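You operate a simulated robot arm through the tools that you are given. There is no shell and no other tool. Be economical: measure what you need, move in short steps, check, and stop when the job is done.

The job below is to be done with a simulated two-armed robot. You get a single attempt, and the scene is never put back.

Task
The yarn broke on winder 1. Shut its gate, set the tension by the chart and restart it.

Only the result counts: the job must be done as asked and must still hold three seconds after the hand-in. Knocking over, shifting, dropping, spilling or breaking anything else fails it.

Robot
Two 7-joint arms with fingered hands on one trunk, on a base that drives. Base frame: it is fixed to the floor where the robot stands at the start and does not move with it; the origin is under the middle of the robot, x ahead of it, y to its left, z up; the surface under the hand at the start is at about z = 40. Lengths are in cm, angles in rad, forces in N, time in s.
The left shoulder is at the start at [5.7, 10.4, 101.9], the right one opposite. With the tool pointing down near the work surface each hand reaches from about 10 to 42 cm from the robot's upright axis, wherever it stands, measured 20 degrees to its own side. Payload 2.4 kg a hand.
Tool frame (each hand has its own): the origin (TCP) lies between the finger pads and is the grasp point; the fingertips stand 1.7 cm ahead of it; z points along the fingers, y is the line along which they close. Largest opening 8.8 cm; the body of the gripper starts 4.7 cm behind the TCP. The gripper is a hand of 2 fingers: y runs from the thumb to the fingers, the wrist lies at [0, 0, -16.5] in the tool frame.
Orientation is that of the tool frame in the base frame, as a unit quaternion [x, y, z, w]. With the fingers straight down and closing along the base's y, the tool's x points along the base's -x, its y along +y and its z along -z.

Tools
- The arms move only by the tool nudge_tool. It takes "left_deltas", "right_deltas" or both (then of equal length, played together; a hand with none holds still); each is a list of rows, each an object of numbers (a shift or turn left out is 0): "ax", "ay", "az": the turn, a rotation vector about the tool's x, y, z in degrees; "x", "y", "z": the shift along the tool's x, y, z in cm. In form: [{"ax": .., "ay": .., "az": .., "x": .., "y": .., "z": ..}, ...]. A call has 1 to 8 rows; each row is the pose to reach, as a shift and turn from the pose commanded when the call began, along the tool's axes at that moment. A row lasts 0.2 s, in which the tool goes at most 5 cm and 0.15 rad; a call with a longer step from one row to the next is refused whole. Where a pose cannot be reached the arm comes as near as it can. A force on the tool above 40 N (or 10 N above the force at the start of the call, whichever is more), or a blocked arm, ends the call early, and 0.2 s more pass. In this call time passes only in rows, and 0.2 s behind the last. It gives the time, the measured TCP pose, the force on the tool (base axes), the opening and the grip force at its end, in the units of the frame above (readings bear some noise), with the torque about the TCP (base axes, N m) and any sound that the robot's microphone picked up.
- Cameras (640 x 400 px; columns grow to the right, rows downward): "scene" is now at [11.06, -3.2, 97.44]; the picture's right is [-0.39, -0.92, 0.00], its down [0.20, -0.08, -0.98] and it looks along [0.90, -0.38, 0.22] (base axes); focal length 214 px, centre (320, 200). "left" rides on the left gripper at [-5, 0.3, -6.3] in its tool frame; the picture's right is [-0.06, -1.00, 0.00], its down [0.78, -0.05, -0.62] and it looks along [0.62, -0.04, 0.79] (tool axes); focal length 275 px, centre (320, 200). "right" rides on the right gripper at [5, 0.3, -6.4] in its tool frame; the picture's right is [-0.06, 1.00, 0.00], its down [-0.78, -0.05, -0.62] and it looks along [-0.62, -0.04, 0.79] (tool axes); focal length 275 px, centre (320, 200). There is no depth. A picture from a camera that has moved, and an enlarged one, comes with that camera's place and axes in the base frame and with its lens.
- grab_frame(camera): a new picture of that camera. The clock stands still meanwhile.
- raise_lower(by): slides the trunk up (or, below 0, down) by that many cm; the arms and the scene camera ride with it, the base frame stays. It gives what a move gives, with no picture.
- steer(legs): drives the robot by 1 to 6 legs, each [ahead, left, turn to the left] in cm, cm and rad, along the robot's own axes; the way and the turn of a leg run together, so that a leg with both is an arc; at most 150 cm and 3.142 rad a leg. The arms and the cameras ride along, it lands a little off, and it stops where it bumps. It gives what a move gives.
- finger_targets(finger1, thumb_bend, hand): sets how far each is bent, from 0 (flat) to 1 (curled in); at 0.3 the hand is open as for a grip, at 0.7 the pads meet at the TCP. One left out holds its place. A second passes; each finger stops where it meets its share of the squeeze, and holds until it gets a number again. It is the only way to open and close the hand. It gives what a move gives, with no picture; readings hold the bend of each and the force on the fingers (four entries, about 0 where the hand has none), thumb and palm.
- turn_head(pan, tilt): turns the head with the scene camera to pan (to the left, within 1.047 rad either way) and tilt (down, from -0.506 to 1.204), counted from straight ahead of the robot. It gives what a move gives.
- enlarge(camera, box): a new picture of the part [left, top, right, bottom] of that camera's present view, enlarged. The clock stands still meanwhile.
- sign_off(): hands the job in; it is judged then, once.

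Go step by step. Nothing tells you exact positions but the pictures and the camera data: compare them with the known pose of the tool, close in by small moves and look again before you grip or let go. The budget is 120 turns and 108 pictures, counting those below and the enlarged ones. Unless the task says otherwise, let go and move clear before handing in, and close with one line.

The tools are called by a JSON object that holds its "method" and its "body". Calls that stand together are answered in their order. nudge_tool: Moves the arms, as the interface text tells. Its arguments: {"type":"object","properties":{"left_deltas":{"type":"array"},"right_deltas":{"type":"array"}},"required":[]} The other tools are called the same way: raise_lower (by) slides the trunk up or down; finger_targets (finger1, thumb_bend, hand) moves the fingers one by one; steer (legs) drives the base; turn_head (pan, tilt) turns the head that bears the scene camera; grab_frame (camera) takes a picture; enlarge (camera, box) takes an enlarged picture of a part of a camera's view; sign_off () hands the job in.

At the start:

```text
clock: 0.0
left_eef_pos: [35.82, 1.5, 107.02]
left_tcp_rot: [0.001, 1.0, -0.001, 0.0]
left_contact_force: [0.5, 0.5, -0.2]
left_wrist_torque: [0.0, 0.0, -0.02]
left_opening: 8.78
left_grasp_force: 0.1
left_shape: jaw
left_bend: [0.3, 0.3]
left_finger forces: [0.0, 0.0, 0.0, 0.1, 0.0, 0.1]
right_eef_pos: [35.88, -36.1, 103.07]
right_tcp_rot: [0.0, 1.0, -0.001, 0.0]
right_contact_force: [0.3, -0.6, -0.3]
right_wrist_torque: [0.02, 0.03, -0.01]
right_opening: 8.79
right_grasp_force: 0.0
right_shape: jaw
right_bend: [0.3, 0.3]
right_finger forces: [0.0, 0.1, 0.0, 0.0, 0.0, 0.0]
trunk travel left (down, up): [-25.0, 60.0]
robot x, y, heading: [0.11, -0.31, -0.001]
head pan, tilt: [-0.548, 0.469]
```

scene: 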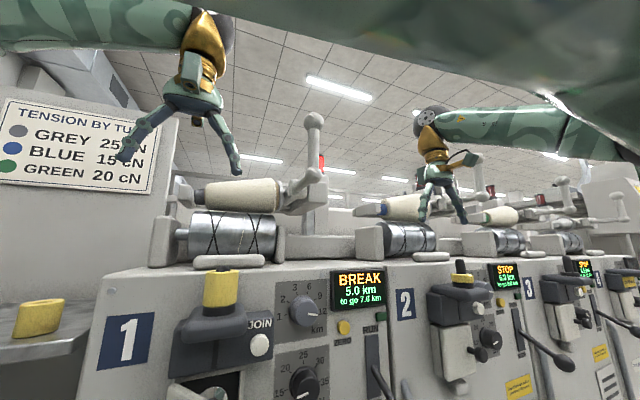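
right: 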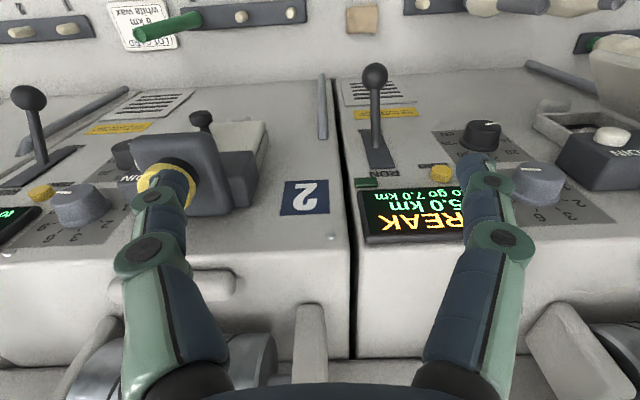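
left: 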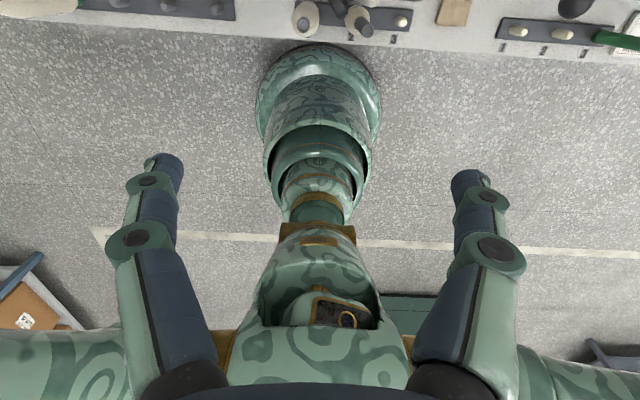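

I see winder 1 ahead with BREAK on its display, a gate, dials and a lever, and a tension chart on the left. I'll tilt the head down to look at the panel and enlarge the chart.

{"method": "enlarge", "body": {"camera": "scene", "box": [0, 90, 160, 200]}}

{"method": "enlarge", "body": {"camera": "scene", "box": [80, 240, 400, 400]}}

{"method": "turn_head", "body": {"pan": -0.3, "tilt": 1.1}}

{"method": "grab_frame", "body": {"camera": "scene"}}

```text
3.64 times, centred on (80, 145) of scene
camera zoom: at [11.06, -3.2, 97.44], right [-0.39, -0.92, 0.0], down [0.2, -0.08, -0.98], along [0.9, -0.38, 0.22], focal length 780 px, centre (1193, 400)
```

zoom: 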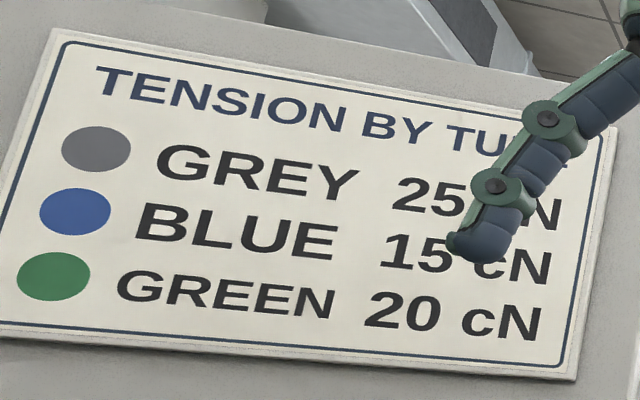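

```text
2.00 times, centred on (240, 320) of scene
camera zoom: at [11.06, -3.2, 97.44], right [-0.39, -0.92, 0.0], down [0.2, -0.08, -0.98], along [0.9, -0.38, 0.22], focal length 429 px, centre (480, -40)
```

zoom: 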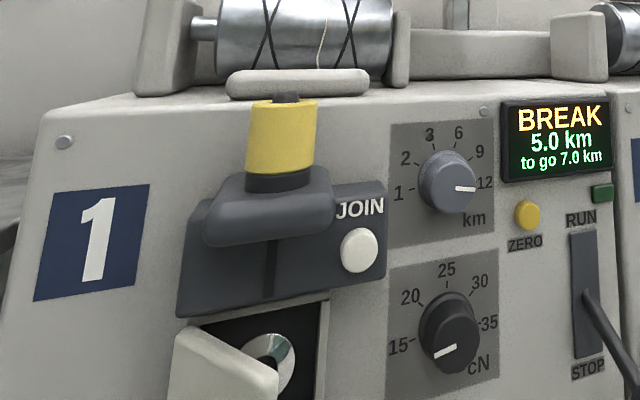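

```text
clock: 1.0
left_eef_pos: [35.63, 1.56, 106.95]
left_tcp_rot: [0.0, 1.0, 0.0, 0.0]
left_contact_force: [-0.1, -0.2, 0.7]
left_wrist_torque: [-0.01, -0.02, 0.02]
left_opening: 8.81
left_grasp_force: 0.0
left_shape: jaw
left_bend: [0.3, 0.3]
left_finger forces: [0.0, 0.0, 0.0, 0.0, 0.1, 0.0]
right_eef_pos: [35.91, -36.1, 103.1]
right_tcp_rot: [0.001, 1.0, 0.0, 0.0]
right_contact_force: [0.4, -0.5, -0.6]
right_wrist_torque: [-0.03, 0.02, -0.02]
right_opening: 8.78
right_grasp_force: 0.1
right_shape: jaw
right_bend: [0.3, 0.3]
right_finger forces: [0.0, 0.0, 0.0, 0.1, 0.0, 0.0]
trunk travel left (down, up): [-25.0, 60.0]
robot x, y, heading: [-0.17, -0.01, 0.002]
head pan, tilt: [-0.3, 1.1]
```

```text
102 pictures are left
camera scene: at [9.56, -1.88, 86.25], right [-0.3, -0.96, 0.0], down [-0.85, 0.26, -0.46], along [0.44, -0.14, -0.89], focal length 214 px, centre (320, 200)
```

scene: 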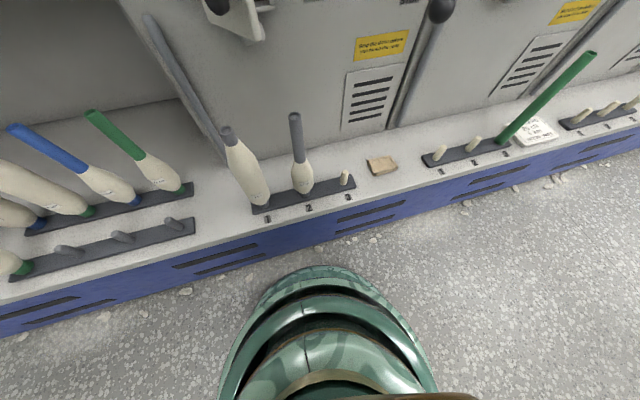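

The chart gives grey 25, blue 15, green 20 cN. I need to see the tube colour running on winder 1, so I'll look at intermediate tilt and up at the package.

{"method": "turn_head", "body": {"pan": -0.2, "tilt": 0.75}}

{"method": "grab_frame", "body": {"camera": "scene"}}

{"method": "enlarge", "body": {"camera": "scene", "box": [160, 0, 480, 200]}}

{"method": "enlarge", "body": {"camera": "scene", "box": [160, 200, 480, 400]}}

```text
clock: 1.9
left_eef_pos: [35.78, 1.37, 107.04]
left_tcp_rot: [0.0, 1.0, -0.001, 0.0]
left_contact_force: [-0.4, -0.5, -1.4]
left_wrist_torque: [-0.02, 0.0, 0.0]
left_opening: 8.81
left_grasp_force: 0.0
left_shape: jaw
left_bend: [0.3, 0.3]
left_finger forces: [0.0, 0.1, 0.1, 0.1, 0.0, 0.1]
right_eef_pos: [35.9, -36.09, 103.03]
right_tcp_rot: [0.001, 1.0, 0.0, 0.0]
right_contact_force: [0.2, 0.4, 0.5]
right_wrist_torque: [-0.04, -0.01, 0.0]
right_opening: 8.79
right_grasp_force: 0.0
right_shape: jaw
right_bend: [0.3, 0.3]
right_finger forces: [0.0, 0.0, 0.0, 0.0, 0.1, 0.0]
trunk travel left (down, up): [-25.0, 60.0]
robot x, y, heading: [-0.14, 0.16, -0.003]
head pan, tilt: [-0.201, 0.75]
```

```text
101 pictures are left
camera scene: at [11.58, -1.64, 88.74], right [-0.2, -0.98, 0.0], down [-0.67, 0.14, -0.73], along [0.72, -0.15, -0.68], focal length 214 px, centre (320, 200)
```

scene: 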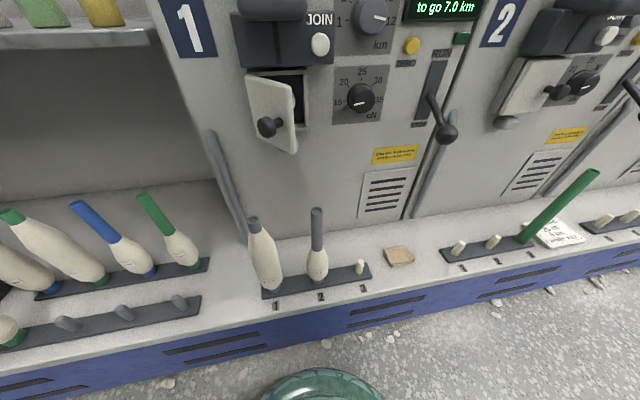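

```text
2.00 times, centred on (320, 100) of scene
camera zoom: at [11.58, -1.64, 88.74], right [-0.2, -0.98, 0.0], down [-0.67, 0.14, -0.73], along [0.72, -0.15, -0.68], focal length 429 px, centre (320, 400)
```

zoom: 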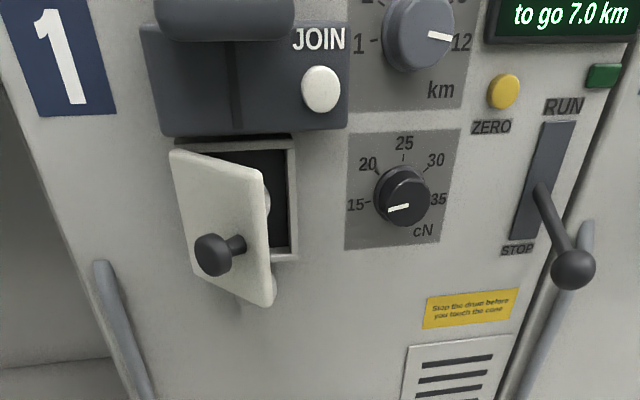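

```text
2.00 times, centred on (320, 300) of scene
camera zoom: at [11.58, -1.64, 88.74], right [-0.2, -0.98, 0.0], down [-0.67, 0.14, -0.73], along [0.72, -0.15, -0.68], focal length 429 px, centre (320, 0)
```

zoom: 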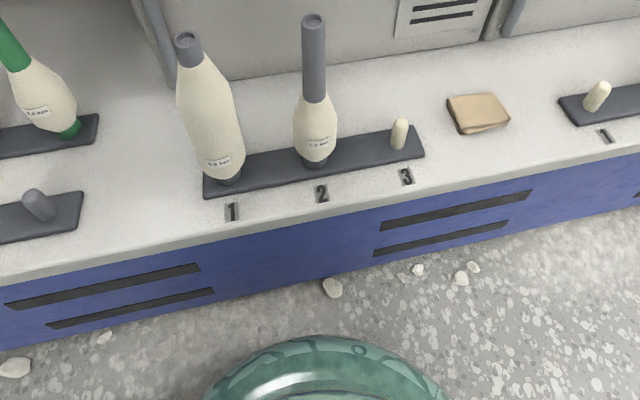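

Winder 1's pegs carry grey-tubed bobbins, the dial reads about 15, and the lever is at STOP. I'll check the cone's tube and any other signs, and read the notes.

{"method": "enlarge", "body": {"camera": "scene", "box": [430, 160, 640, 290]}}

{"method": "turn_head", "body": {"pan": -0.3, "tilt": 0.3}}

{"method": "grab_frame", "body": {"camera": "scene"}}

{"method": "turn_head", "body": {"pan": -0.2, "tilt": 0.55}}

{"method": "grab_frame", "body": {"camera": "scene"}}

{"method": "enlarge", "body": {"camera": "scene", "box": [160, 100, 480, 300]}}

```text
3.05 times, centred on (535, 225) of scene
camera zoom: at [11.58, -1.64, 88.74], right [-0.2, -0.98, 0.0], down [-0.67, 0.14, -0.73], along [0.72, -0.15, -0.68], focal length 654 px, centre (-335, 124)
```

zoom: 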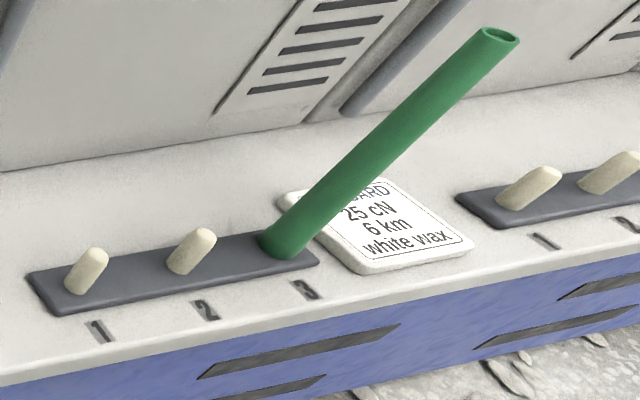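

```text
clock: 2.8
left_eef_pos: [35.75, 1.5, 107.1]
left_tcp_rot: [0.0, 1.0, 0.0, -0.001]
left_contact_force: [-0.1, 0.0, 0.1]
left_wrist_torque: [-0.01, -0.01, 0.02]
left_opening: 8.81
left_grasp_force: 0.1
left_shape: jaw
left_bend: [0.3, 0.3]
left_finger forces: [0.0, 0.1, 0.1, 0.1, 0.0, 0.0]
right_eef_pos: [35.87, -36.17, 103.04]
right_tcp_rot: [0.001, 1.0, 0.0, 0.0]
right_contact_force: [0.7, 0.2, 0.5]
right_wrist_torque: [-0.01, 0.0, 0.02]
right_opening: 8.78
right_grasp_force: 0.0
right_shape: jaw
right_bend: [0.3, 0.3]
right_finger forces: [0.1, 0.0, 0.0, 0.2, 0.1, 0.1]
trunk travel left (down, up): [-25.0, 60.0]
robot x, y, heading: [-0.09, -0.19, 0.0]
head pan, tilt: [-0.3, 0.3]
```

```text
97 pictures are left
camera scene: at [12.38, -2.75, 92.77], right [-0.3, -0.96, 0.0], down [-0.28, 0.09, -0.95], along [0.91, -0.28, -0.3], focal length 214 px, centre (320, 200)
```

scene: 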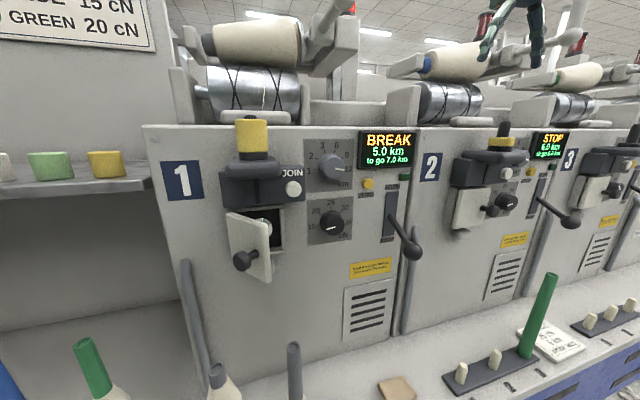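

```text
clock: 3.5
left_eef_pos: [35.66, 1.53, 106.97]
left_tcp_rot: [0.0, 1.0, 0.0, 0.0]
left_contact_force: [-0.1, 0.1, -0.2]
left_wrist_torque: [0.03, 0.01, 0.02]
left_opening: 8.79
left_grasp_force: 0.0
left_shape: jaw
left_bend: [0.3, 0.3]
left_finger forces: [0.0, 0.0, 0.0, 0.0, 0.0, 0.1]
right_eef_pos: [35.81, -36.18, 103.11]
right_tcp_rot: [0.002, 1.0, -0.001, 0.0]
right_contact_force: [-0.1, -0.1, -0.2]
right_wrist_torque: [0.01, 0.0, 0.0]
right_opening: 8.78
right_grasp_force: 0.1
right_shape: jaw
right_bend: [0.3, 0.3]
right_finger forces: [0.0, 0.1, 0.0, 0.0, 0.1, 0.0]
trunk travel left (down, up): [-25.0, 60.0]
robot x, y, heading: [0.34, -0.19, -0.004]
head pan, tilt: [-0.201, 0.55]
```

```text
96 pictures are left
camera scene: at [12.26, -1.78, 90.49], right [-0.2, -0.98, 0.0], down [-0.51, 0.1, -0.85], along [0.84, -0.17, -0.52], focal length 214 px, centre (320, 200)
```

scene: 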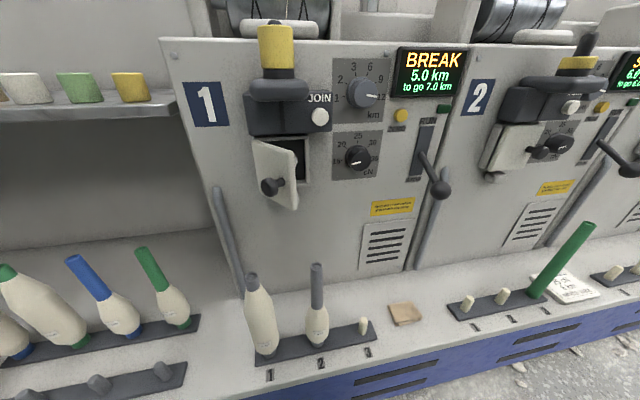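

```text
2.00 times, centred on (320, 200) of scene
camera zoom: at [12.26, -1.78, 90.49], right [-0.2, -0.98, 0.0], down [-0.51, 0.1, -0.85], along [0.84, -0.17, -0.52], focal length 429 px, centre (320, 200)
```

zoom: 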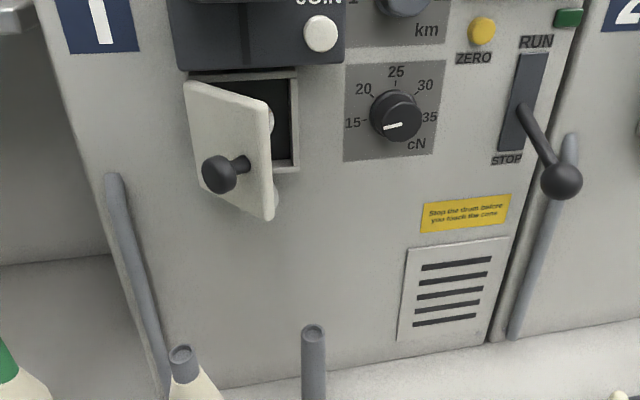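

Winder 1's cone has a grey tube, so 25 cN. I'll check the brown object for text, and then compute positions.

{"method": "enlarge", "body": {"camera": "scene", "box": [360, 280, 460, 342]}}

{"method": "enlarge", "body": {"camera": "scene", "box": [240, 80, 460, 217]}}

{"method": "grab_frame", "body": {"camera": "right"}}

{"method": "enlarge", "body": {"camera": "scene", "box": [230, 230, 390, 380]}}

```text
6.40 times, centred on (410, 311) of scene
camera zoom: at [12.26, -1.78, 90.49], right [-0.2, -0.98, 0.0], down [-0.51, 0.1, -0.85], along [0.84, -0.17, -0.52], focal length 1373 px, centre (-256, -510)
```

zoom: 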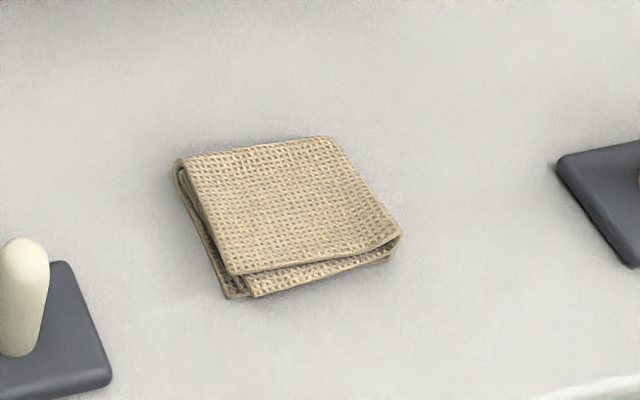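

```text
2.91 times, centred on (350, 148) of scene
camera zoom: at [12.26, -1.78, 90.49], right [-0.2, -0.98, 0.0], down [-0.51, 0.1, -0.85], along [0.84, -0.17, -0.52], focal length 624 px, centre (233, 350)
```

zoom: 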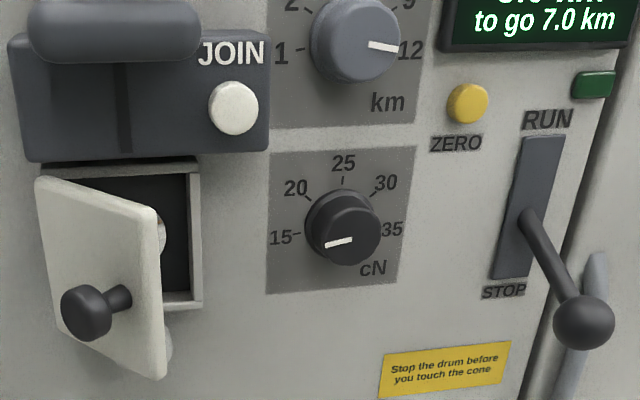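

```text
92 pictures are left
camera right: at [30.99, -35.75, 109.45], right [0.06, 1.0, 0.0], down [0.78, -0.05, 0.62], along [0.62, -0.04, -0.79], focal length 275 px, centre (320, 200)
```

right: 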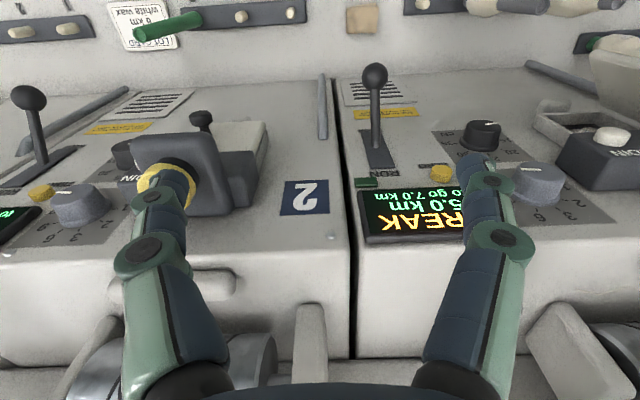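

```text
2.67 times, centred on (310, 305) of scene
camera zoom: at [12.26, -1.78, 90.49], right [-0.2, -0.98, 0.0], down [-0.51, 0.1, -0.85], along [0.84, -0.17, -0.52], focal length 572 px, centre (347, -80)
```

zoom: 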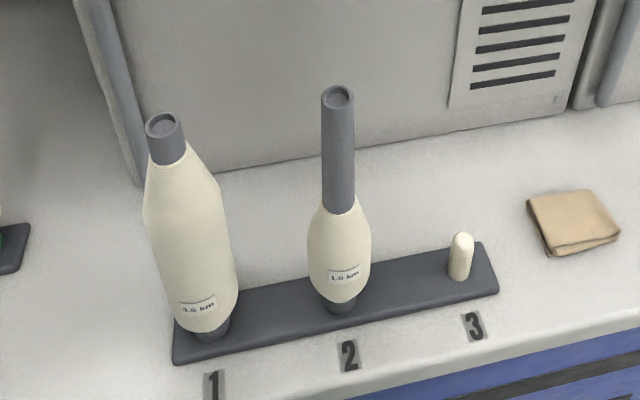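

All signs agree: grey tubes, so 25 cN. I put the dial at about (48,-16,76), JOIN at about (44,-8,85), the lever ball at about (41,-29,72) and the gate's free edge at about (42.5,-4,75). I'll turn the right hand to point forward, bringing it down in front of the panel.

{"method": "nudge_tool", "body": {"right_deltas": [{"ay": -8.5, "x": 0.5, "y": 1.7, "z": 1.5}, {"ay": -17, "x": 1, "y": 3.4, "z": 3}, {"ay": -25.5, "x": 1.5, "y": 5.1, "z": 4.5}, {"ay": -34, "x": 2, "y": 6.8, "z": 6}, {"ay": -42.5, "x": 2.5, "y": 8.5, "z": 7.5}, {"ay": -51, "x": 3, "y": 10.2, "z": 9}, {"ay": -59.5, "x": 3.5, "y": 11.9, "z": 10.5}, {"ay": -68, "x": 4, "y": 13.6, "z": 12}]}}

{"method": "grab_frame", "body": {"camera": "scene"}}

```text
clock: 5.3
left_eef_pos: [35.64, 1.49, 107.02]
left_tcp_rot: [0.0, 1.0, -0.001, 0.0]
left_contact_force: [-0.6, 0.1, -0.1]
left_wrist_torque: [0.01, 0.03, 0.01]
left_opening: 8.79
left_grasp_force: 0.0
left_shape: jaw
left_bend: [0.3, 0.3]
left_finger forces: [0.1, 0.1, 0.0, 0.0, 0.0, 0.0]
right_eef_pos: [38.42, -27.89, 90.08]
right_tcp_rot: [0.005, 0.841, -0.009, 0.541]
right_contact_force: [0.9, 1.0, 1.2]
right_wrist_torque: [0.01, 0.07, -0.03]
right_opening: 8.8
right_grasp_force: 0.0
right_shape: jaw
right_bend: [0.3, 0.3]
right_finger forces: [0.0, 0.0, 0.1, 0.0, 0.1, 0.1]
right hand out of reach, approached as far as the arm can: row 5, 6, 7, 8
trunk travel left (down, up): [-25.0, 60.0]
robot x, y, heading: [-0.14, -0.01, -0.001]
head pan, tilt: [-0.201, 0.55]
```

```text
90 pictures are left
camera scene: at [12.21, -1.81, 90.48], right [-0.2, -0.98, 0.0], down [-0.51, 0.1, -0.85], along [0.84, -0.17, -0.52], focal length 214 px, centre (320, 200)
```

scene: 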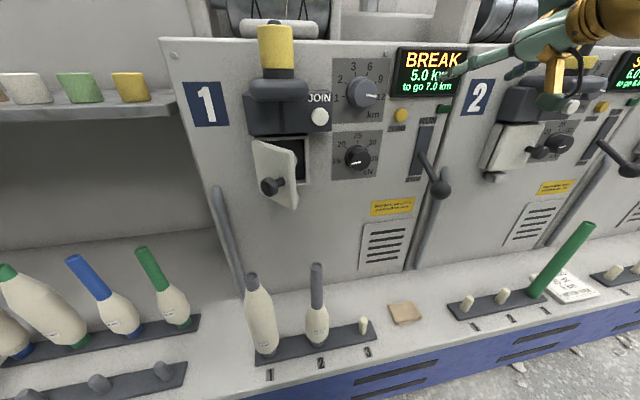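

The pose was too folded for the arm, so I'll back the base off by 12 cm to make room.

{"method": "steer", "body": {"legs": [[-12, 0, 0]]}}

{"method": "nudge_tool", "body": {"right_deltas": [{"ay": -8}, {"ay": -16}, {"ay": -22}]}}

{"method": "grab_frame", "body": {"camera": "scene"}}

```text
clock: 6.5
left_eef_pos: [23.72, 1.47, 107.08]
left_tcp_rot: [0.001, 1.0, 0.0, 0.0]
left_contact_force: [0.4, 0.3, -0.5]
left_wrist_torque: [-0.03, -0.02, 0.0]
left_opening: 8.78
left_grasp_force: 0.1
left_shape: jaw
left_bend: [0.3, 0.3]
left_finger forces: [0.0, 0.0, 0.0, 0.1, 0.1, 0.0]
right_eef_pos: [26.85, -27.98, 90.74]
right_tcp_rot: [0.006, 0.837, -0.008, 0.547]
right_contact_force: [0.4, 0.1, 0.4]
right_wrist_torque: [0.0, -0.03, 0.03]
right_opening: 8.78
right_grasp_force: 0.1
right_shape: jaw
right_bend: [0.3, 0.3]
right_finger forces: [0.1, 0.0, 0.0, 0.0, 0.0, 0.0]
trunk travel left (down, up): [-25.0, 60.0]
robot x, y, heading: [-11.99, -0.18, 0.004]
head pan, tilt: [-0.201, 0.55]
```

```text
clock: 7.3
left_eef_pos: [23.79, 1.45, 106.97]
left_tcp_rot: [0.001, 1.0, 0.0, 0.0]
left_contact_force: [0.8, -1.5, -0.2]
left_wrist_torque: [0.01, 0.05, -0.01]
left_opening: 8.84
left_grasp_force: 0.1
left_shape: jaw
left_bend: [0.3, 0.3]
left_finger forces: [0.0, 0.0, 0.1, 0.1, 0.0, 0.0]
right_eef_pos: [24.22, -30.75, 92.72]
right_tcp_rot: [0.002, 0.716, -0.007, 0.698]
right_contact_force: [-0.1, -0.8, 0.1]
right_wrist_torque: [0.0, -0.02, -0.01]
right_opening: 8.79
right_grasp_force: 0.1
right_shape: jaw
right_bend: [0.3, 0.3]
right_finger forces: [0.0, 0.0, 0.0, 0.0, 0.0, 0.0]
right hand out of reach, approached as far as the arm can: row 1, 2, 3
trunk travel left (down, up): [-25.0, 60.0]
robot x, y, heading: [-11.87, 0.06, -0.001]
head pan, tilt: [-0.201, 0.55]
```

```text
89 pictures are left
camera scene: at [0.32, -1.79, 90.49], right [-0.2, -0.98, 0.0], down [-0.51, 0.1, -0.85], along [0.84, -0.17, -0.52], focal length 214 px, centre (320, 200)
```

scene: 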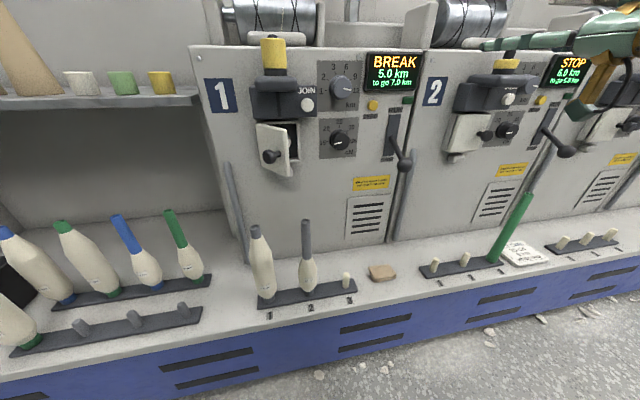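

The hand now points forward. I'll close the fingers into a fist and bring it toward a spot in front of the gate's free edge.

{"method": "finger_targets", "body": {"hand": "right", "finger1": 0.7, "thumb_bend": 0.7}}

{"method": "nudge_tool", "body": {"right_deltas": [{"x": 2, "y": 3, "z": 1.3}, {"x": 4, "y": 6, "z": 2.6}, {"x": 6, "y": 9, "z": 3.9}, {"x": 8, "y": 12, "z": 5.2}, {"x": 10, "y": 15, "z": 6.5}, {"x": 12, "y": 18, "z": 7}, {"x": 14, "y": 21, "z": 8}, {"x": 16, "y": 24, "z": 9}]}}

{"method": "grab_frame", "body": {"camera": "scene"}}

{"method": "grab_frame", "body": {"camera": "right"}}

```text
clock: 8.3
left_eef_pos: [23.66, 1.48, 107.08]
left_tcp_rot: [0.001, 1.0, 0.001, 0.0]
left_contact_force: [0.2, 0.6, -0.7]
left_wrist_torque: [0.01, 0.01, 0.0]
left_opening: 8.79
left_grasp_force: 0.1
left_shape: jaw
left_bend: [0.3, 0.3]
left_finger forces: [0.1, 0.0, 0.1, 0.0, 0.0, 0.1]
right_eef_pos: [24.21, -30.8, 92.73]
right_tcp_rot: [0.004, 0.718, -0.009, 0.696]
right_contact_force: [-0.4, -0.1, 0.3]
right_wrist_torque: [-0.02, 0.03, -0.02]
right_opening: 0.0
right_grasp_force: 0.0
right_shape: fingers
right_bend: [0.7, 0.7]
right_finger forces: [0.0, 0.0, 0.1, 0.0, 0.1, 0.0]
trunk travel left (down, up): [-25.0, 60.0]
robot x, y, heading: [-11.98, -0.12, 0.001]
head pan, tilt: [-0.201, 0.55]
```

```text
clock: 10.2
left_eef_pos: [23.75, 1.46, 107.0]
left_tcp_rot: [0.001, 1.0, 0.0, 0.0]
left_contact_force: [-0.1, 0.3, -0.4]
left_wrist_torque: [-0.02, 0.01, 0.0]
left_opening: 8.79
left_grasp_force: 0.2
left_shape: jaw
left_bend: [0.3, 0.3]
left_finger forces: [0.0, 0.1, 0.0, 0.0, 0.0, 0.0]
right_eef_pos: [22.96, -30.85, 90.94]
right_tcp_rot: [0.004, 0.717, -0.009, 0.698]
right_contact_force: [0.6, 0.1, 0.3]
right_wrist_torque: [0.0, -0.03, 0.02]
right_opening: 0.02
right_grasp_force: 0.1
right_shape: fingers
right_bend: [0.7, 0.7]
right_finger forces: [0.1, 0.0, 0.1, 0.1, 0.0, 0.0]
right hand out of reach, approached as far as the arm can: row 1, 2, 3, 4, 5, 6, 7, 8
trunk travel left (down, up): [-25.0, 60.0]
robot x, y, heading: [-12.26, 0.06, -0.004]
head pan, tilt: [-0.201, 0.55]
```

```text
88 pictures are left
camera scene: at [0.32, -1.79, 90.49], right [-0.2, -0.98, 0.0], down [-0.51, 0.11, -0.85], along [0.84, -0.17, -0.52], focal length 214 px, centre (320, 200)
```

scene: 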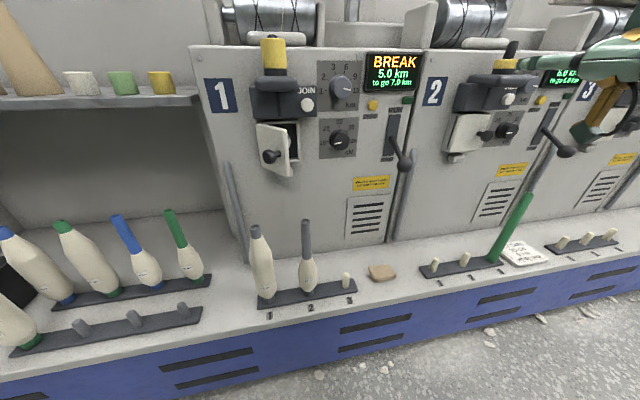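

```text
87 pictures are left
camera right: at [16.53, -30.4, 86.22], right [0.02, 1.0, 0.06], down [-0.6, -0.03, 0.8], along [0.8, -0.05, 0.6], focal length 275 px, centre (320, 200)
```

right: 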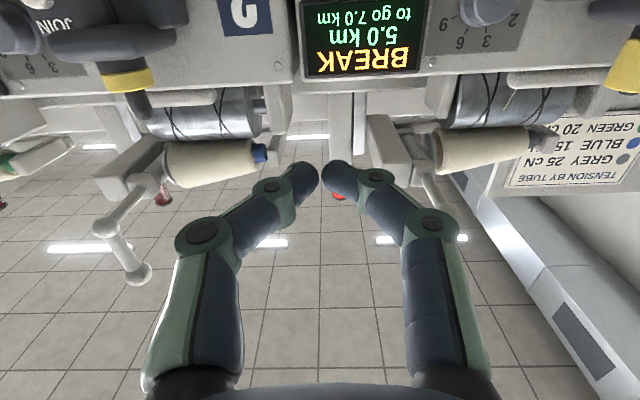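

The arm didn't follow that path. I'll try going straight forward first to unfold it.

{"method": "nudge_tool", "body": {"right_deltas": [{"z": 3}, {"z": 6}, {"z": 9}, {"z": 12}]}}

```text
clock: 11.2
left_eef_pos: [23.78, 1.46, 106.98]
left_tcp_rot: [0.0, 1.0, 0.0, 0.0]
left_contact_force: [0.4, -0.1, -0.3]
left_wrist_torque: [-0.01, -0.02, -0.01]
left_opening: 8.79
left_grasp_force: 0.1
left_shape: jaw
left_bend: [0.3, 0.3]
left_finger forces: [0.0, 0.1, 0.0, 0.0, 0.0, 0.0]
right_eef_pos: [27.52, -34.71, 91.76]
right_tcp_rot: [0.003, 0.717, -0.008, 0.697]
right_contact_force: [0.4, 0.3, 0.7]
right_wrist_torque: [-0.02, 0.01, 0.02]
right_opening: 0.0
right_grasp_force: 0.1
right_shape: fingers
right_bend: [0.7, 0.7]
right_finger forces: [0.0, 0.0, 0.0, 0.0, 0.1, 0.0]
right hand out of reach, approached as far as the arm can: row 1, 2, 3, 4
trunk travel left (down, up): [-25.0, 60.0]
robot x, y, heading: [-12.58, -0.32, -0.001]
head pan, tilt: [-0.201, 0.55]
```

The arm is stuck at a joint limit in this pose. I'll tip the hand back down part way to free it and see how it responds.

{"method": "nudge_tool", "body": {"right_deltas": [{"ay": 8}, {"ay": 16}, {"ay": 24}, {"ay": 32}, {"ay": 40}, {"ay": 48}]}}

{"method": "grab_frame", "body": {"camera": "scene"}}

```text
clock: 12.6
left_eef_pos: [23.61, 1.49, 106.98]
left_tcp_rot: [0.001, 1.0, -0.001, -0.001]
left_contact_force: [-0.7, -0.2, -1.2]
left_wrist_torque: [-0.01, 0.02, 0.01]
left_opening: 8.8
left_grasp_force: 0.1
left_shape: jaw
left_bend: [0.3, 0.3]
left_finger forces: [0.0, 0.0, 0.0, 0.1, 0.0, 0.1]
right_eef_pos: [27.88, -34.99, 92.27]
right_tcp_rot: [0.007, 0.939, -0.006, 0.344]
right_contact_force: [0.0, 0.2, 0.0]
right_wrist_torque: [0.05, 0.0, 0.01]
right_opening: 0.0
right_grasp_force: 0.0
right_shape: fingers
right_bend: [0.7, 0.7]
right_finger forces: [0.1, 0.1, 0.1, 0.0, 0.0, 0.0]
trunk travel left (down, up): [-25.0, 60.0]
robot x, y, heading: [-11.88, -0.24, -0.002]
head pan, tilt: [-0.201, 0.55]
```

```text
86 pictures are left
camera scene: at [0.33, -1.79, 90.48], right [-0.2, -0.98, 0.0], down [-0.51, 0.11, -0.85], along [0.84, -0.17, -0.52], focal length 214 px, centre (320, 200)
```

scene: 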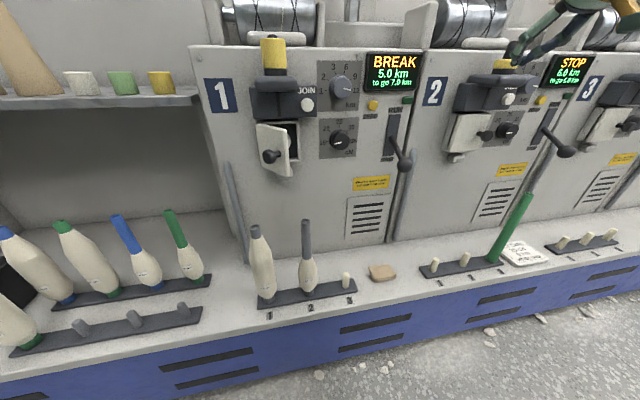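

It's reachable again with the hand tipped about 40°. I'll translate in this attitude first, toward (34,-20,80).

{"method": "nudge_tool", "body": {"right_deltas": [{"x": 0.6, "y": 3, "z": 2.6}, {"x": 1.2, "y": 6, "z": 5.2}, {"x": 1.8, "y": 9, "z": 7.8}, {"x": 2.4, "y": 12, "z": 10.4}, {"x": 3.1, "y": 15, "z": 13}]}}

{"method": "nudge_tool", "body": {"right_deltas": [{"ay": -8}, {"ay": -16}, {"ay": -24}, {"ay": -32}, {"ay": -40}, {"ay": -49}]}}

{"method": "grab_frame", "body": {"camera": "scene"}}

```text
clock: 13.8
left_eef_pos: [23.75, 1.5, 106.91]
left_tcp_rot: [0.001, 1.0, 0.0, 0.001]
left_contact_force: [-0.2, 0.1, 0.3]
left_wrist_torque: [0.01, 0.01, -0.03]
left_opening: 8.78
left_grasp_force: 0.0
left_shape: jaw
left_bend: [0.3, 0.3]
left_finger forces: [0.0, 0.0, 0.0, 0.0, 0.0, 0.1]
right_eef_pos: [34.36, -20.3, 80.27]
right_tcp_rot: [0.008, 0.938, -0.007, 0.346]
right_contact_force: [-0.4, -0.2, 0.1]
right_wrist_torque: [0.02, 0.02, 0.0]
right_opening: 0.01
right_grasp_force: 0.0
right_shape: fingers
right_bend: [0.7, 0.7]
right_finger forces: [0.0, 0.1, 0.0, 0.0, 0.0, 0.1]
trunk travel left (down, up): [-25.0, 60.0]
robot x, y, heading: [-12.21, -0.21, -0.001]
head pan, tilt: [-0.201, 0.55]
```

```text
refused: row 6 steps farther than a row can; nothing moved
```

```text
85 pictures are left
camera scene: at [0.33, -1.79, 90.48], right [-0.2, -0.98, 0.0], down [-0.51, 0.11, -0.85], along [0.84, -0.17, -0.52], focal length 214 px, centre (320, 200)
```

scene: 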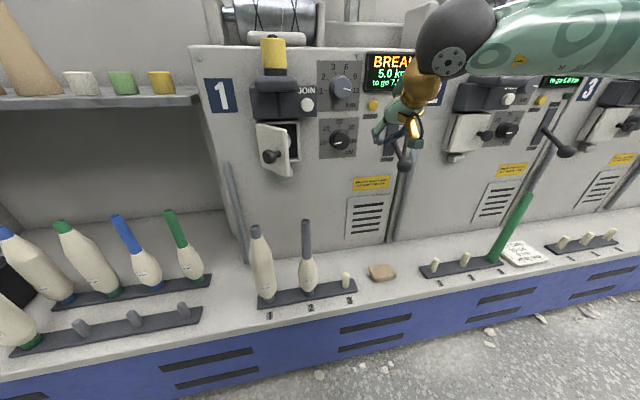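

That worked; the hand is at (34,-20,80). Now I'll pitch it to forward.

{"method": "nudge_tool", "body": {"right_deltas": [{"ay": -8}, {"ay": -16}, {"ay": -24}, {"ay": -32}, {"ay": -40}, {"ay": -48}]}}

{"method": "grab_frame", "body": {"camera": "scene"}}

```text
clock: 15.2
left_eef_pos: [23.77, 1.44, 107.05]
left_tcp_rot: [0.001, 1.0, 0.001, 0.0]
left_contact_force: [0.5, 1.0, -0.4]
left_wrist_torque: [0.0, 0.0, 0.01]
left_opening: 8.77
left_grasp_force: 0.1
left_shape: jaw
left_bend: [0.3, 0.3]
left_finger forces: [0.1, 0.0, 0.2, 0.1, 0.1, 0.0]
right_eef_pos: [35.61, -16.9, 82.82]
right_tcp_rot: [-0.056, 0.858, 0.069, 0.506]
right_contact_force: [0.0, 0.8, -0.4]
right_wrist_torque: [0.0, -0.01, 0.02]
right_opening: 0.0
right_grasp_force: 0.0
right_shape: fingers
right_bend: [0.7, 0.7]
right_finger forces: [0.0, 0.0, 0.0, 0.0, 0.0, 0.0]
right hand out of reach, approached as far as the arm can: row 2, 3, 4, 5, 6
trunk travel left (down, up): [-25.0, 60.0]
robot x, y, heading: [-11.67, -0.17, -0.005]
head pan, tilt: [-0.201, 0.55]
```

```text
84 pictures are left
camera scene: at [0.33, -1.79, 90.48], right [-0.2, -0.98, 0.0], down [-0.51, 0.11, -0.85], along [0.84, -0.17, -0.52], focal length 214 px, centre (320, 200)
```

scene: 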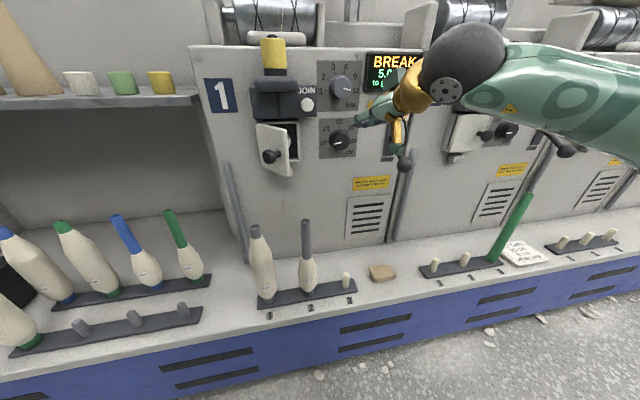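

The forearm comes in sideways, limiting the wrist. I'll back the base off further, shift left and lower the trunk so that the arm reaches forward more straightly.

{"method": "steer", "body": {"legs": [[-10, 0, 0], [0, 12, 0]]}}

{"method": "raise_lower", "body": {"by": -10}}

{"method": "nudge_tool", "body": {"right_deltas": [{"z": 3}, {"z": 6}, {"z": 9}, {"z": 12}, {"z": 12, "ay": -8}, {"z": 12, "ay": -16}, {"z": 12, "ay": -24}]}}

{"method": "grab_frame", "body": {"camera": "scene"}}

```text
clock: 17.1
left_eef_pos: [13.74, 13.37, 106.99]
left_tcp_rot: [0.001, 1.0, 0.0, 0.0]
left_contact_force: [-0.4, 0.4, -0.6]
left_wrist_torque: [0.01, 0.03, 0.01]
left_opening: 8.74
left_grasp_force: 0.1
left_shape: jaw
left_bend: [0.3, 0.3]
left_finger forces: [0.1, 0.0, 0.1, 0.0, 0.1, 0.0]
right_eef_pos: [25.79, -4.98, 82.78]
right_tcp_rot: [-0.055, 0.858, 0.068, 0.506]
right_contact_force: [0.1, -0.1, -0.6]
right_wrist_torque: [-0.02, 0.05, 0.0]
right_opening: 0.01
right_grasp_force: 0.0
right_shape: fingers
right_bend: [0.7, 0.7]
right_finger forces: [0.1, 0.1, 0.0, 0.0, 0.0, 0.0]
trunk travel left (down, up): [-25.0, 60.0]
robot x, y, heading: [-22.05, 12.3, -0.003]
head pan, tilt: [-0.201, 0.55]
```

```text
clock: 18.5
left_eef_pos: [13.73, 13.18, 97.0]
left_tcp_rot: [0.001, 1.0, 0.0, 0.0]
left_contact_force: [0.2, -0.7, -0.3]
left_wrist_torque: [0.01, -0.02, -0.03]
left_opening: 8.8
left_grasp_force: 0.0
left_shape: jaw
left_bend: [0.3, 0.3]
left_finger forces: [0.1, 0.0, 0.1, 0.1, 0.1, 0.1]
right_eef_pos: [25.68, -5.11, 72.77]
right_tcp_rot: [-0.055, 0.858, 0.068, 0.505]
right_contact_force: [-0.6, 0.1, -0.5]
right_wrist_torque: [0.02, -0.01, 0.01]
right_opening: 0.01
right_grasp_force: 0.0
right_shape: fingers
right_bend: [0.7, 0.7]
right_finger forces: [0.0, 0.0, 0.0, 0.0, 0.0, 0.0]
trunk travel left (down, up): [-15.0, 70.0]
robot x, y, heading: [-22.17, 11.97, -0.002]
head pan, tilt: [-0.201, 0.55]
```

```text
clock: 20.1
left_eef_pos: [13.95, 13.34, 96.99]
left_tcp_rot: [0.001, 1.0, 0.001, 0.001]
left_contact_force: [0.4, -0.3, -0.2]
left_wrist_torque: [0.04, 0.06, 0.03]
left_opening: 8.8
left_grasp_force: 0.1
left_shape: jaw
left_bend: [0.3, 0.3]
left_finger forces: [0.1, 0.1, 0.0, 0.1, 0.0, 0.0]
right_eef_pos: [36.1, -2.87, 66.89]
right_tcp_rot: [-0.04, 0.734, 0.078, 0.673]
right_contact_force: [0.7, -0.7, -0.8]
right_wrist_torque: [0.0, -0.01, 0.0]
right_opening: 0.01
right_grasp_force: 0.1
right_shape: fingers
right_bend: [0.7, 0.7]
right_finger forces: [0.0, 0.0, 0.1, 0.0, 0.1, 0.0]
trunk travel left (down, up): [-15.0, 70.0]
robot x, y, heading: [-22.0, 11.38, -0.005]
head pan, tilt: [-0.201, 0.55]
```

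```text
83 pictures are left
camera scene: at [-9.12, 10.08, 80.57], right [-0.2, -0.98, 0.0], down [-0.51, 0.1, -0.85], along [0.84, -0.17, -0.52], focal length 214 px, centre (320, 200)
```

scene: 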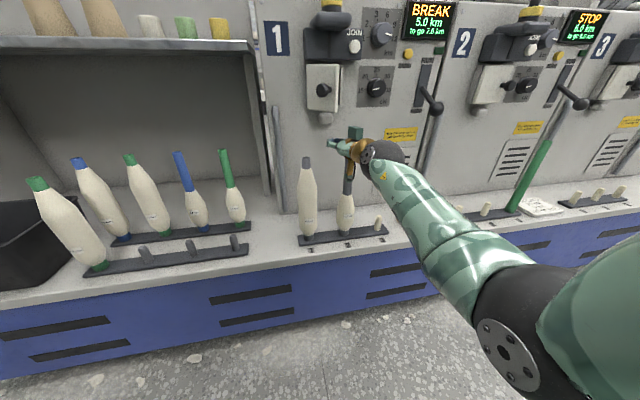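

The arm is now extended and the hand points nearly forward at (36,-3,67). I'll raise it to z≈76 and straighten the yaw and pitch in front of the gate.

{"method": "nudge_tool", "body": {"right_deltas": [{"x": -2.5}, {"x": -5, "ax": 4, "ay": -2}, {"x": -7.5, "y": -1, "ax": 8, "ay": -4}, {"x": -9, "y": -1, "ax": 10, "ay": -5}]}}

{"method": "turn_head", "body": {"pan": -0.3, "tilt": 0.5}}

{"method": "grab_frame", "body": {"camera": "scene"}}

{"method": "grab_frame", "body": {"camera": "right"}}

```text
clock: 21.1
left_eef_pos: [13.83, 13.3, 96.93]
left_tcp_rot: [0.001, 1.0, 0.0, 0.0]
left_contact_force: [-0.9, -0.8, 0.0]
left_wrist_torque: [0.04, -0.01, -0.01]
left_opening: 8.78
left_grasp_force: 0.0
left_shape: jaw
left_bend: [0.3, 0.3]
left_finger forces: [0.0, 0.0, 0.1, 0.0, 0.0, 0.1]
right_eef_pos: [37.18, -4.92, 76.05]
right_tcp_rot: [0.022, 0.707, 0.01, 0.706]
right_contact_force: [-0.2, 0.5, 0.4]
right_wrist_torque: [0.02, -0.01, 0.01]
right_opening: 0.01
right_grasp_force: 0.0
right_shape: fingers
right_bend: [0.7, 0.7]
right_finger forces: [0.0, 0.1, 0.0, 0.1, 0.0, 0.0]
trunk travel left (down, up): [-15.0, 70.0]
robot x, y, heading: [-22.07, 12.2, -0.006]
head pan, tilt: [-0.201, 0.55]
```

```text
clock: 21.7
left_eef_pos: [13.85, 13.31, 96.93]
left_tcp_rot: [0.001, 1.0, 0.0, 0.0]
left_contact_force: [-0.6, -1.1, -0.2]
left_wrist_torque: [0.01, 0.04, -0.03]
left_opening: 8.79
left_grasp_force: 0.0
left_shape: jaw
left_bend: [0.3, 0.3]
left_finger forces: [0.1, 0.0, 0.1, 0.1, 0.1, 0.0]
right_eef_pos: [37.23, -4.66, 75.77]
right_tcp_rot: [0.021, 0.709, 0.011, 0.705]
right_contact_force: [-0.2, -0.1, -0.6]
right_wrist_torque: [-0.01, -0.01, -0.02]
right_opening: 0.0
right_grasp_force: 0.1
right_shape: fingers
right_bend: [0.7, 0.7]
right_finger forces: [0.1, 0.1, 0.1, 0.0, 0.1, 0.0]
trunk travel left (down, up): [-15.0, 70.0]
robot x, y, heading: [-21.83, 12.17, -0.005]
head pan, tilt: [-0.3, 0.499]
```

```text
82 pictures are left
camera scene: at [-8.96, 10.38, 80.95], right [-0.17, -0.99, 0.0], down [-0.48, 0.08, -0.87], along [0.86, -0.14, -0.49], focal length 214 px, centre (320, 200)
```

scene: 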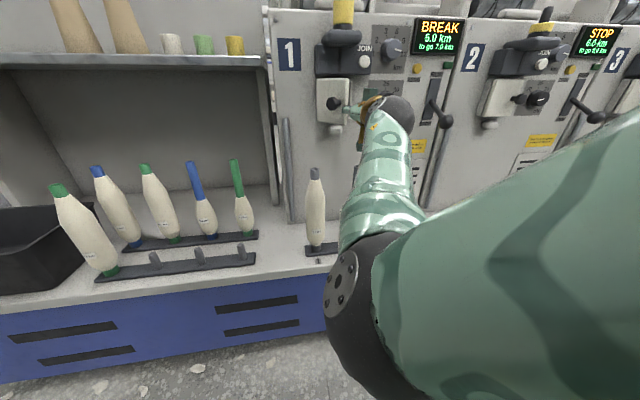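

```text
81 pictures are left
camera right: at [30.87, -3.92, 70.97], right [0.01, 0.99, 0.11], down [-0.62, -0.08, 0.78], along [0.79, -0.08, 0.61], focal length 275 px, centre (320, 200)
```

right: 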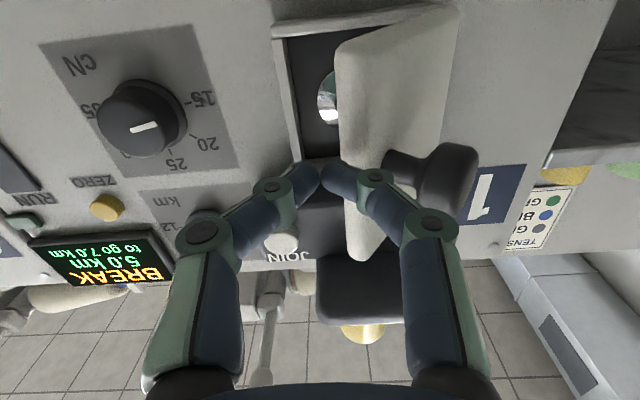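

I can see the gate's free edge at y≈-4, its knob at about y 0–2, z≈78. I'll shift the fist slightly left and lower so that it meets the panel inside its free edge and below the knob, then push forward while drifting right.

{"method": "nudge_tool", "body": {"right_deltas": [{"x": 1.2, "y": 2.4}, {"x": 1.2, "y": 2.4, "z": 2}, {"x": 1.2, "y": 2.2, "z": 3.5}, {"x": 1.2, "y": 1.8, "z": 5}, {"x": 1.2, "y": 1.3, "z": 6.5}, {"x": 1.2, "y": 0.8, "z": 8}]}}

{"method": "grab_frame", "body": {"camera": "right"}}

{"method": "grab_frame", "body": {"camera": "scene"}}

```text
clock: 23.1
left_eef_pos: [13.37, 13.17, 97.07]
left_tcp_rot: [0.001, 1.0, 0.0, 0.002]
left_contact_force: [0.1, -0.1, 0.0]
left_wrist_torque: [-0.02, 0.01, 0.01]
left_opening: 8.8
left_grasp_force: 0.0
left_shape: jaw
left_bend: [0.3, 0.3]
left_finger forces: [0.0, 0.1, 0.0, 0.0, 0.0, 0.0]
right_eef_pos: [43.95, -3.61, 74.54]
right_tcp_rot: [0.025, 0.708, 0.013, 0.705]
right_contact_force: [-32.1, -9.0, 2.8]
right_wrist_torque: [-0.19, -0.02, -0.98]
right_opening: 1.86
right_grasp_force: 21.7
right_shape: fingers
right_bend: [0.73, 0.61]
right_finger forces: [6.2, 0.0, 0.0, 0.1, 37.0, 0.1]
trunk travel left (down, up): [-15.0, 70.0]
robot x, y, heading: [-21.8, 11.82, -0.004]
head pan, tilt: [-0.3, 0.499]
stopped in row 6 (right hand): the force on the tool passed its limit at 51 N (the readings are from after the stop); the commanded pose is now the measured one
```

```text
80 pictures are left
camera right: at [37.66, -2.83, 69.83], right [0.02, 0.99, 0.12], down [-0.62, -0.08, 0.78], along [0.79, -0.09, 0.61], focal length 275 px, centre (320, 200)
```

right: 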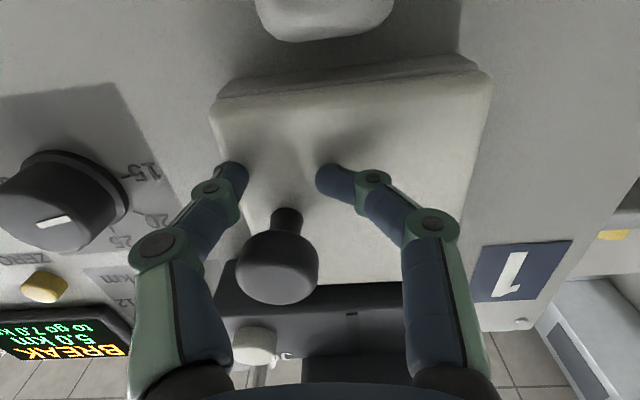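

```text
79 pictures are left
camera scene: at [-9.53, 9.08, 81.07], right [-0.3, -0.95, 0.0], down [-0.45, 0.14, -0.88], along [0.84, -0.26, -0.48], focal length 214 px, centre (320, 200)
```

scene: 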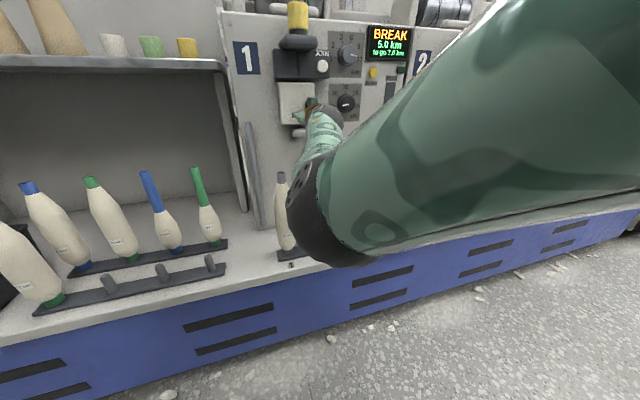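

The gate looks shut, with the fist stopped firmly against it. I'll back off and check that it stays closed.

{"method": "nudge_tool", "body": {"right_deltas": [{"z": -3}, {"z": -6, "x": 1}, {"z": -8, "x": 1}]}}

{"method": "grab_frame", "body": {"camera": "right"}}

{"method": "enlarge", "body": {"camera": "scene", "box": [220, 0, 440, 138]}}

```text
clock: 24.0
left_eef_pos: [13.81, 13.32, 96.87]
left_tcp_rot: [0.001, 1.0, 0.0, 0.0]
left_contact_force: [0.5, 0.4, -0.5]
left_wrist_torque: [0.03, -0.02, -0.02]
left_opening: 8.79
left_grasp_force: 0.0
left_shape: jaw
left_bend: [0.3, 0.3]
left_finger forces: [0.0, 0.1, 0.0, 0.0, 0.1, 0.1]
right_eef_pos: [36.68, -7.94, 74.77]
right_tcp_rot: [-0.013, 0.701, -0.051, 0.711]
right_contact_force: [0.1, 0.2, 0.1]
right_wrist_torque: [0.01, 0.02, -0.02]
right_opening: 0.02
right_grasp_force: 0.1
right_shape: fingers
right_bend: [0.7, 0.7]
right_finger forces: [0.0, 0.1, 0.0, 0.0, 0.0, 0.0]
trunk travel left (down, up): [-15.0, 70.0]
robot x, y, heading: [-21.68, 11.68, -0.0]
head pan, tilt: [-0.3, 0.499]
stopped in row 3 (right hand): the arm was blocked; the commanded pose is now the measured one
```

```text
78 pictures are left
camera right: at [30.47, -7.61, 69.72], right [0.06, 1.0, -0.03], down [-0.63, 0.06, 0.77], along [0.77, -0.03, 0.63], focal length 275 px, centre (320, 200)
```

right: 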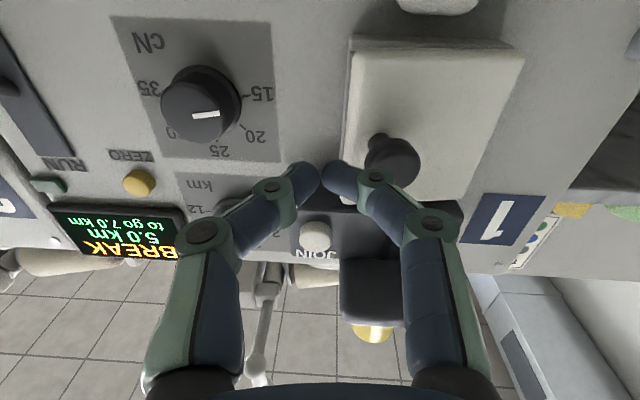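

```text
2.90 times, centred on (330, 69) of scene
camera zoom: at [-10.58, 7.46, 79.43], right [-0.52, -0.86, 0.0], down [-0.54, 0.33, -0.78], along [0.66, -0.4, -0.63], focal length 622 px, centre (291, 580)
```

zoom: 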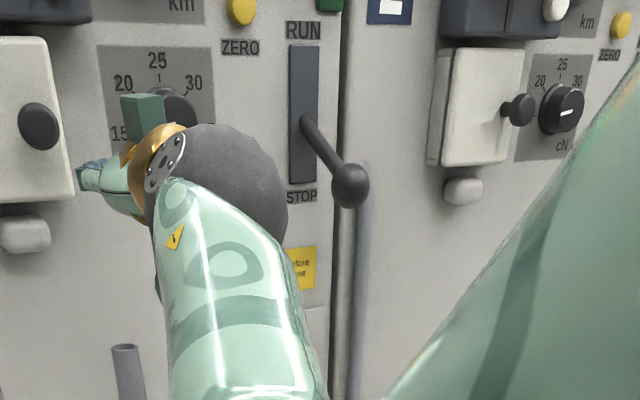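

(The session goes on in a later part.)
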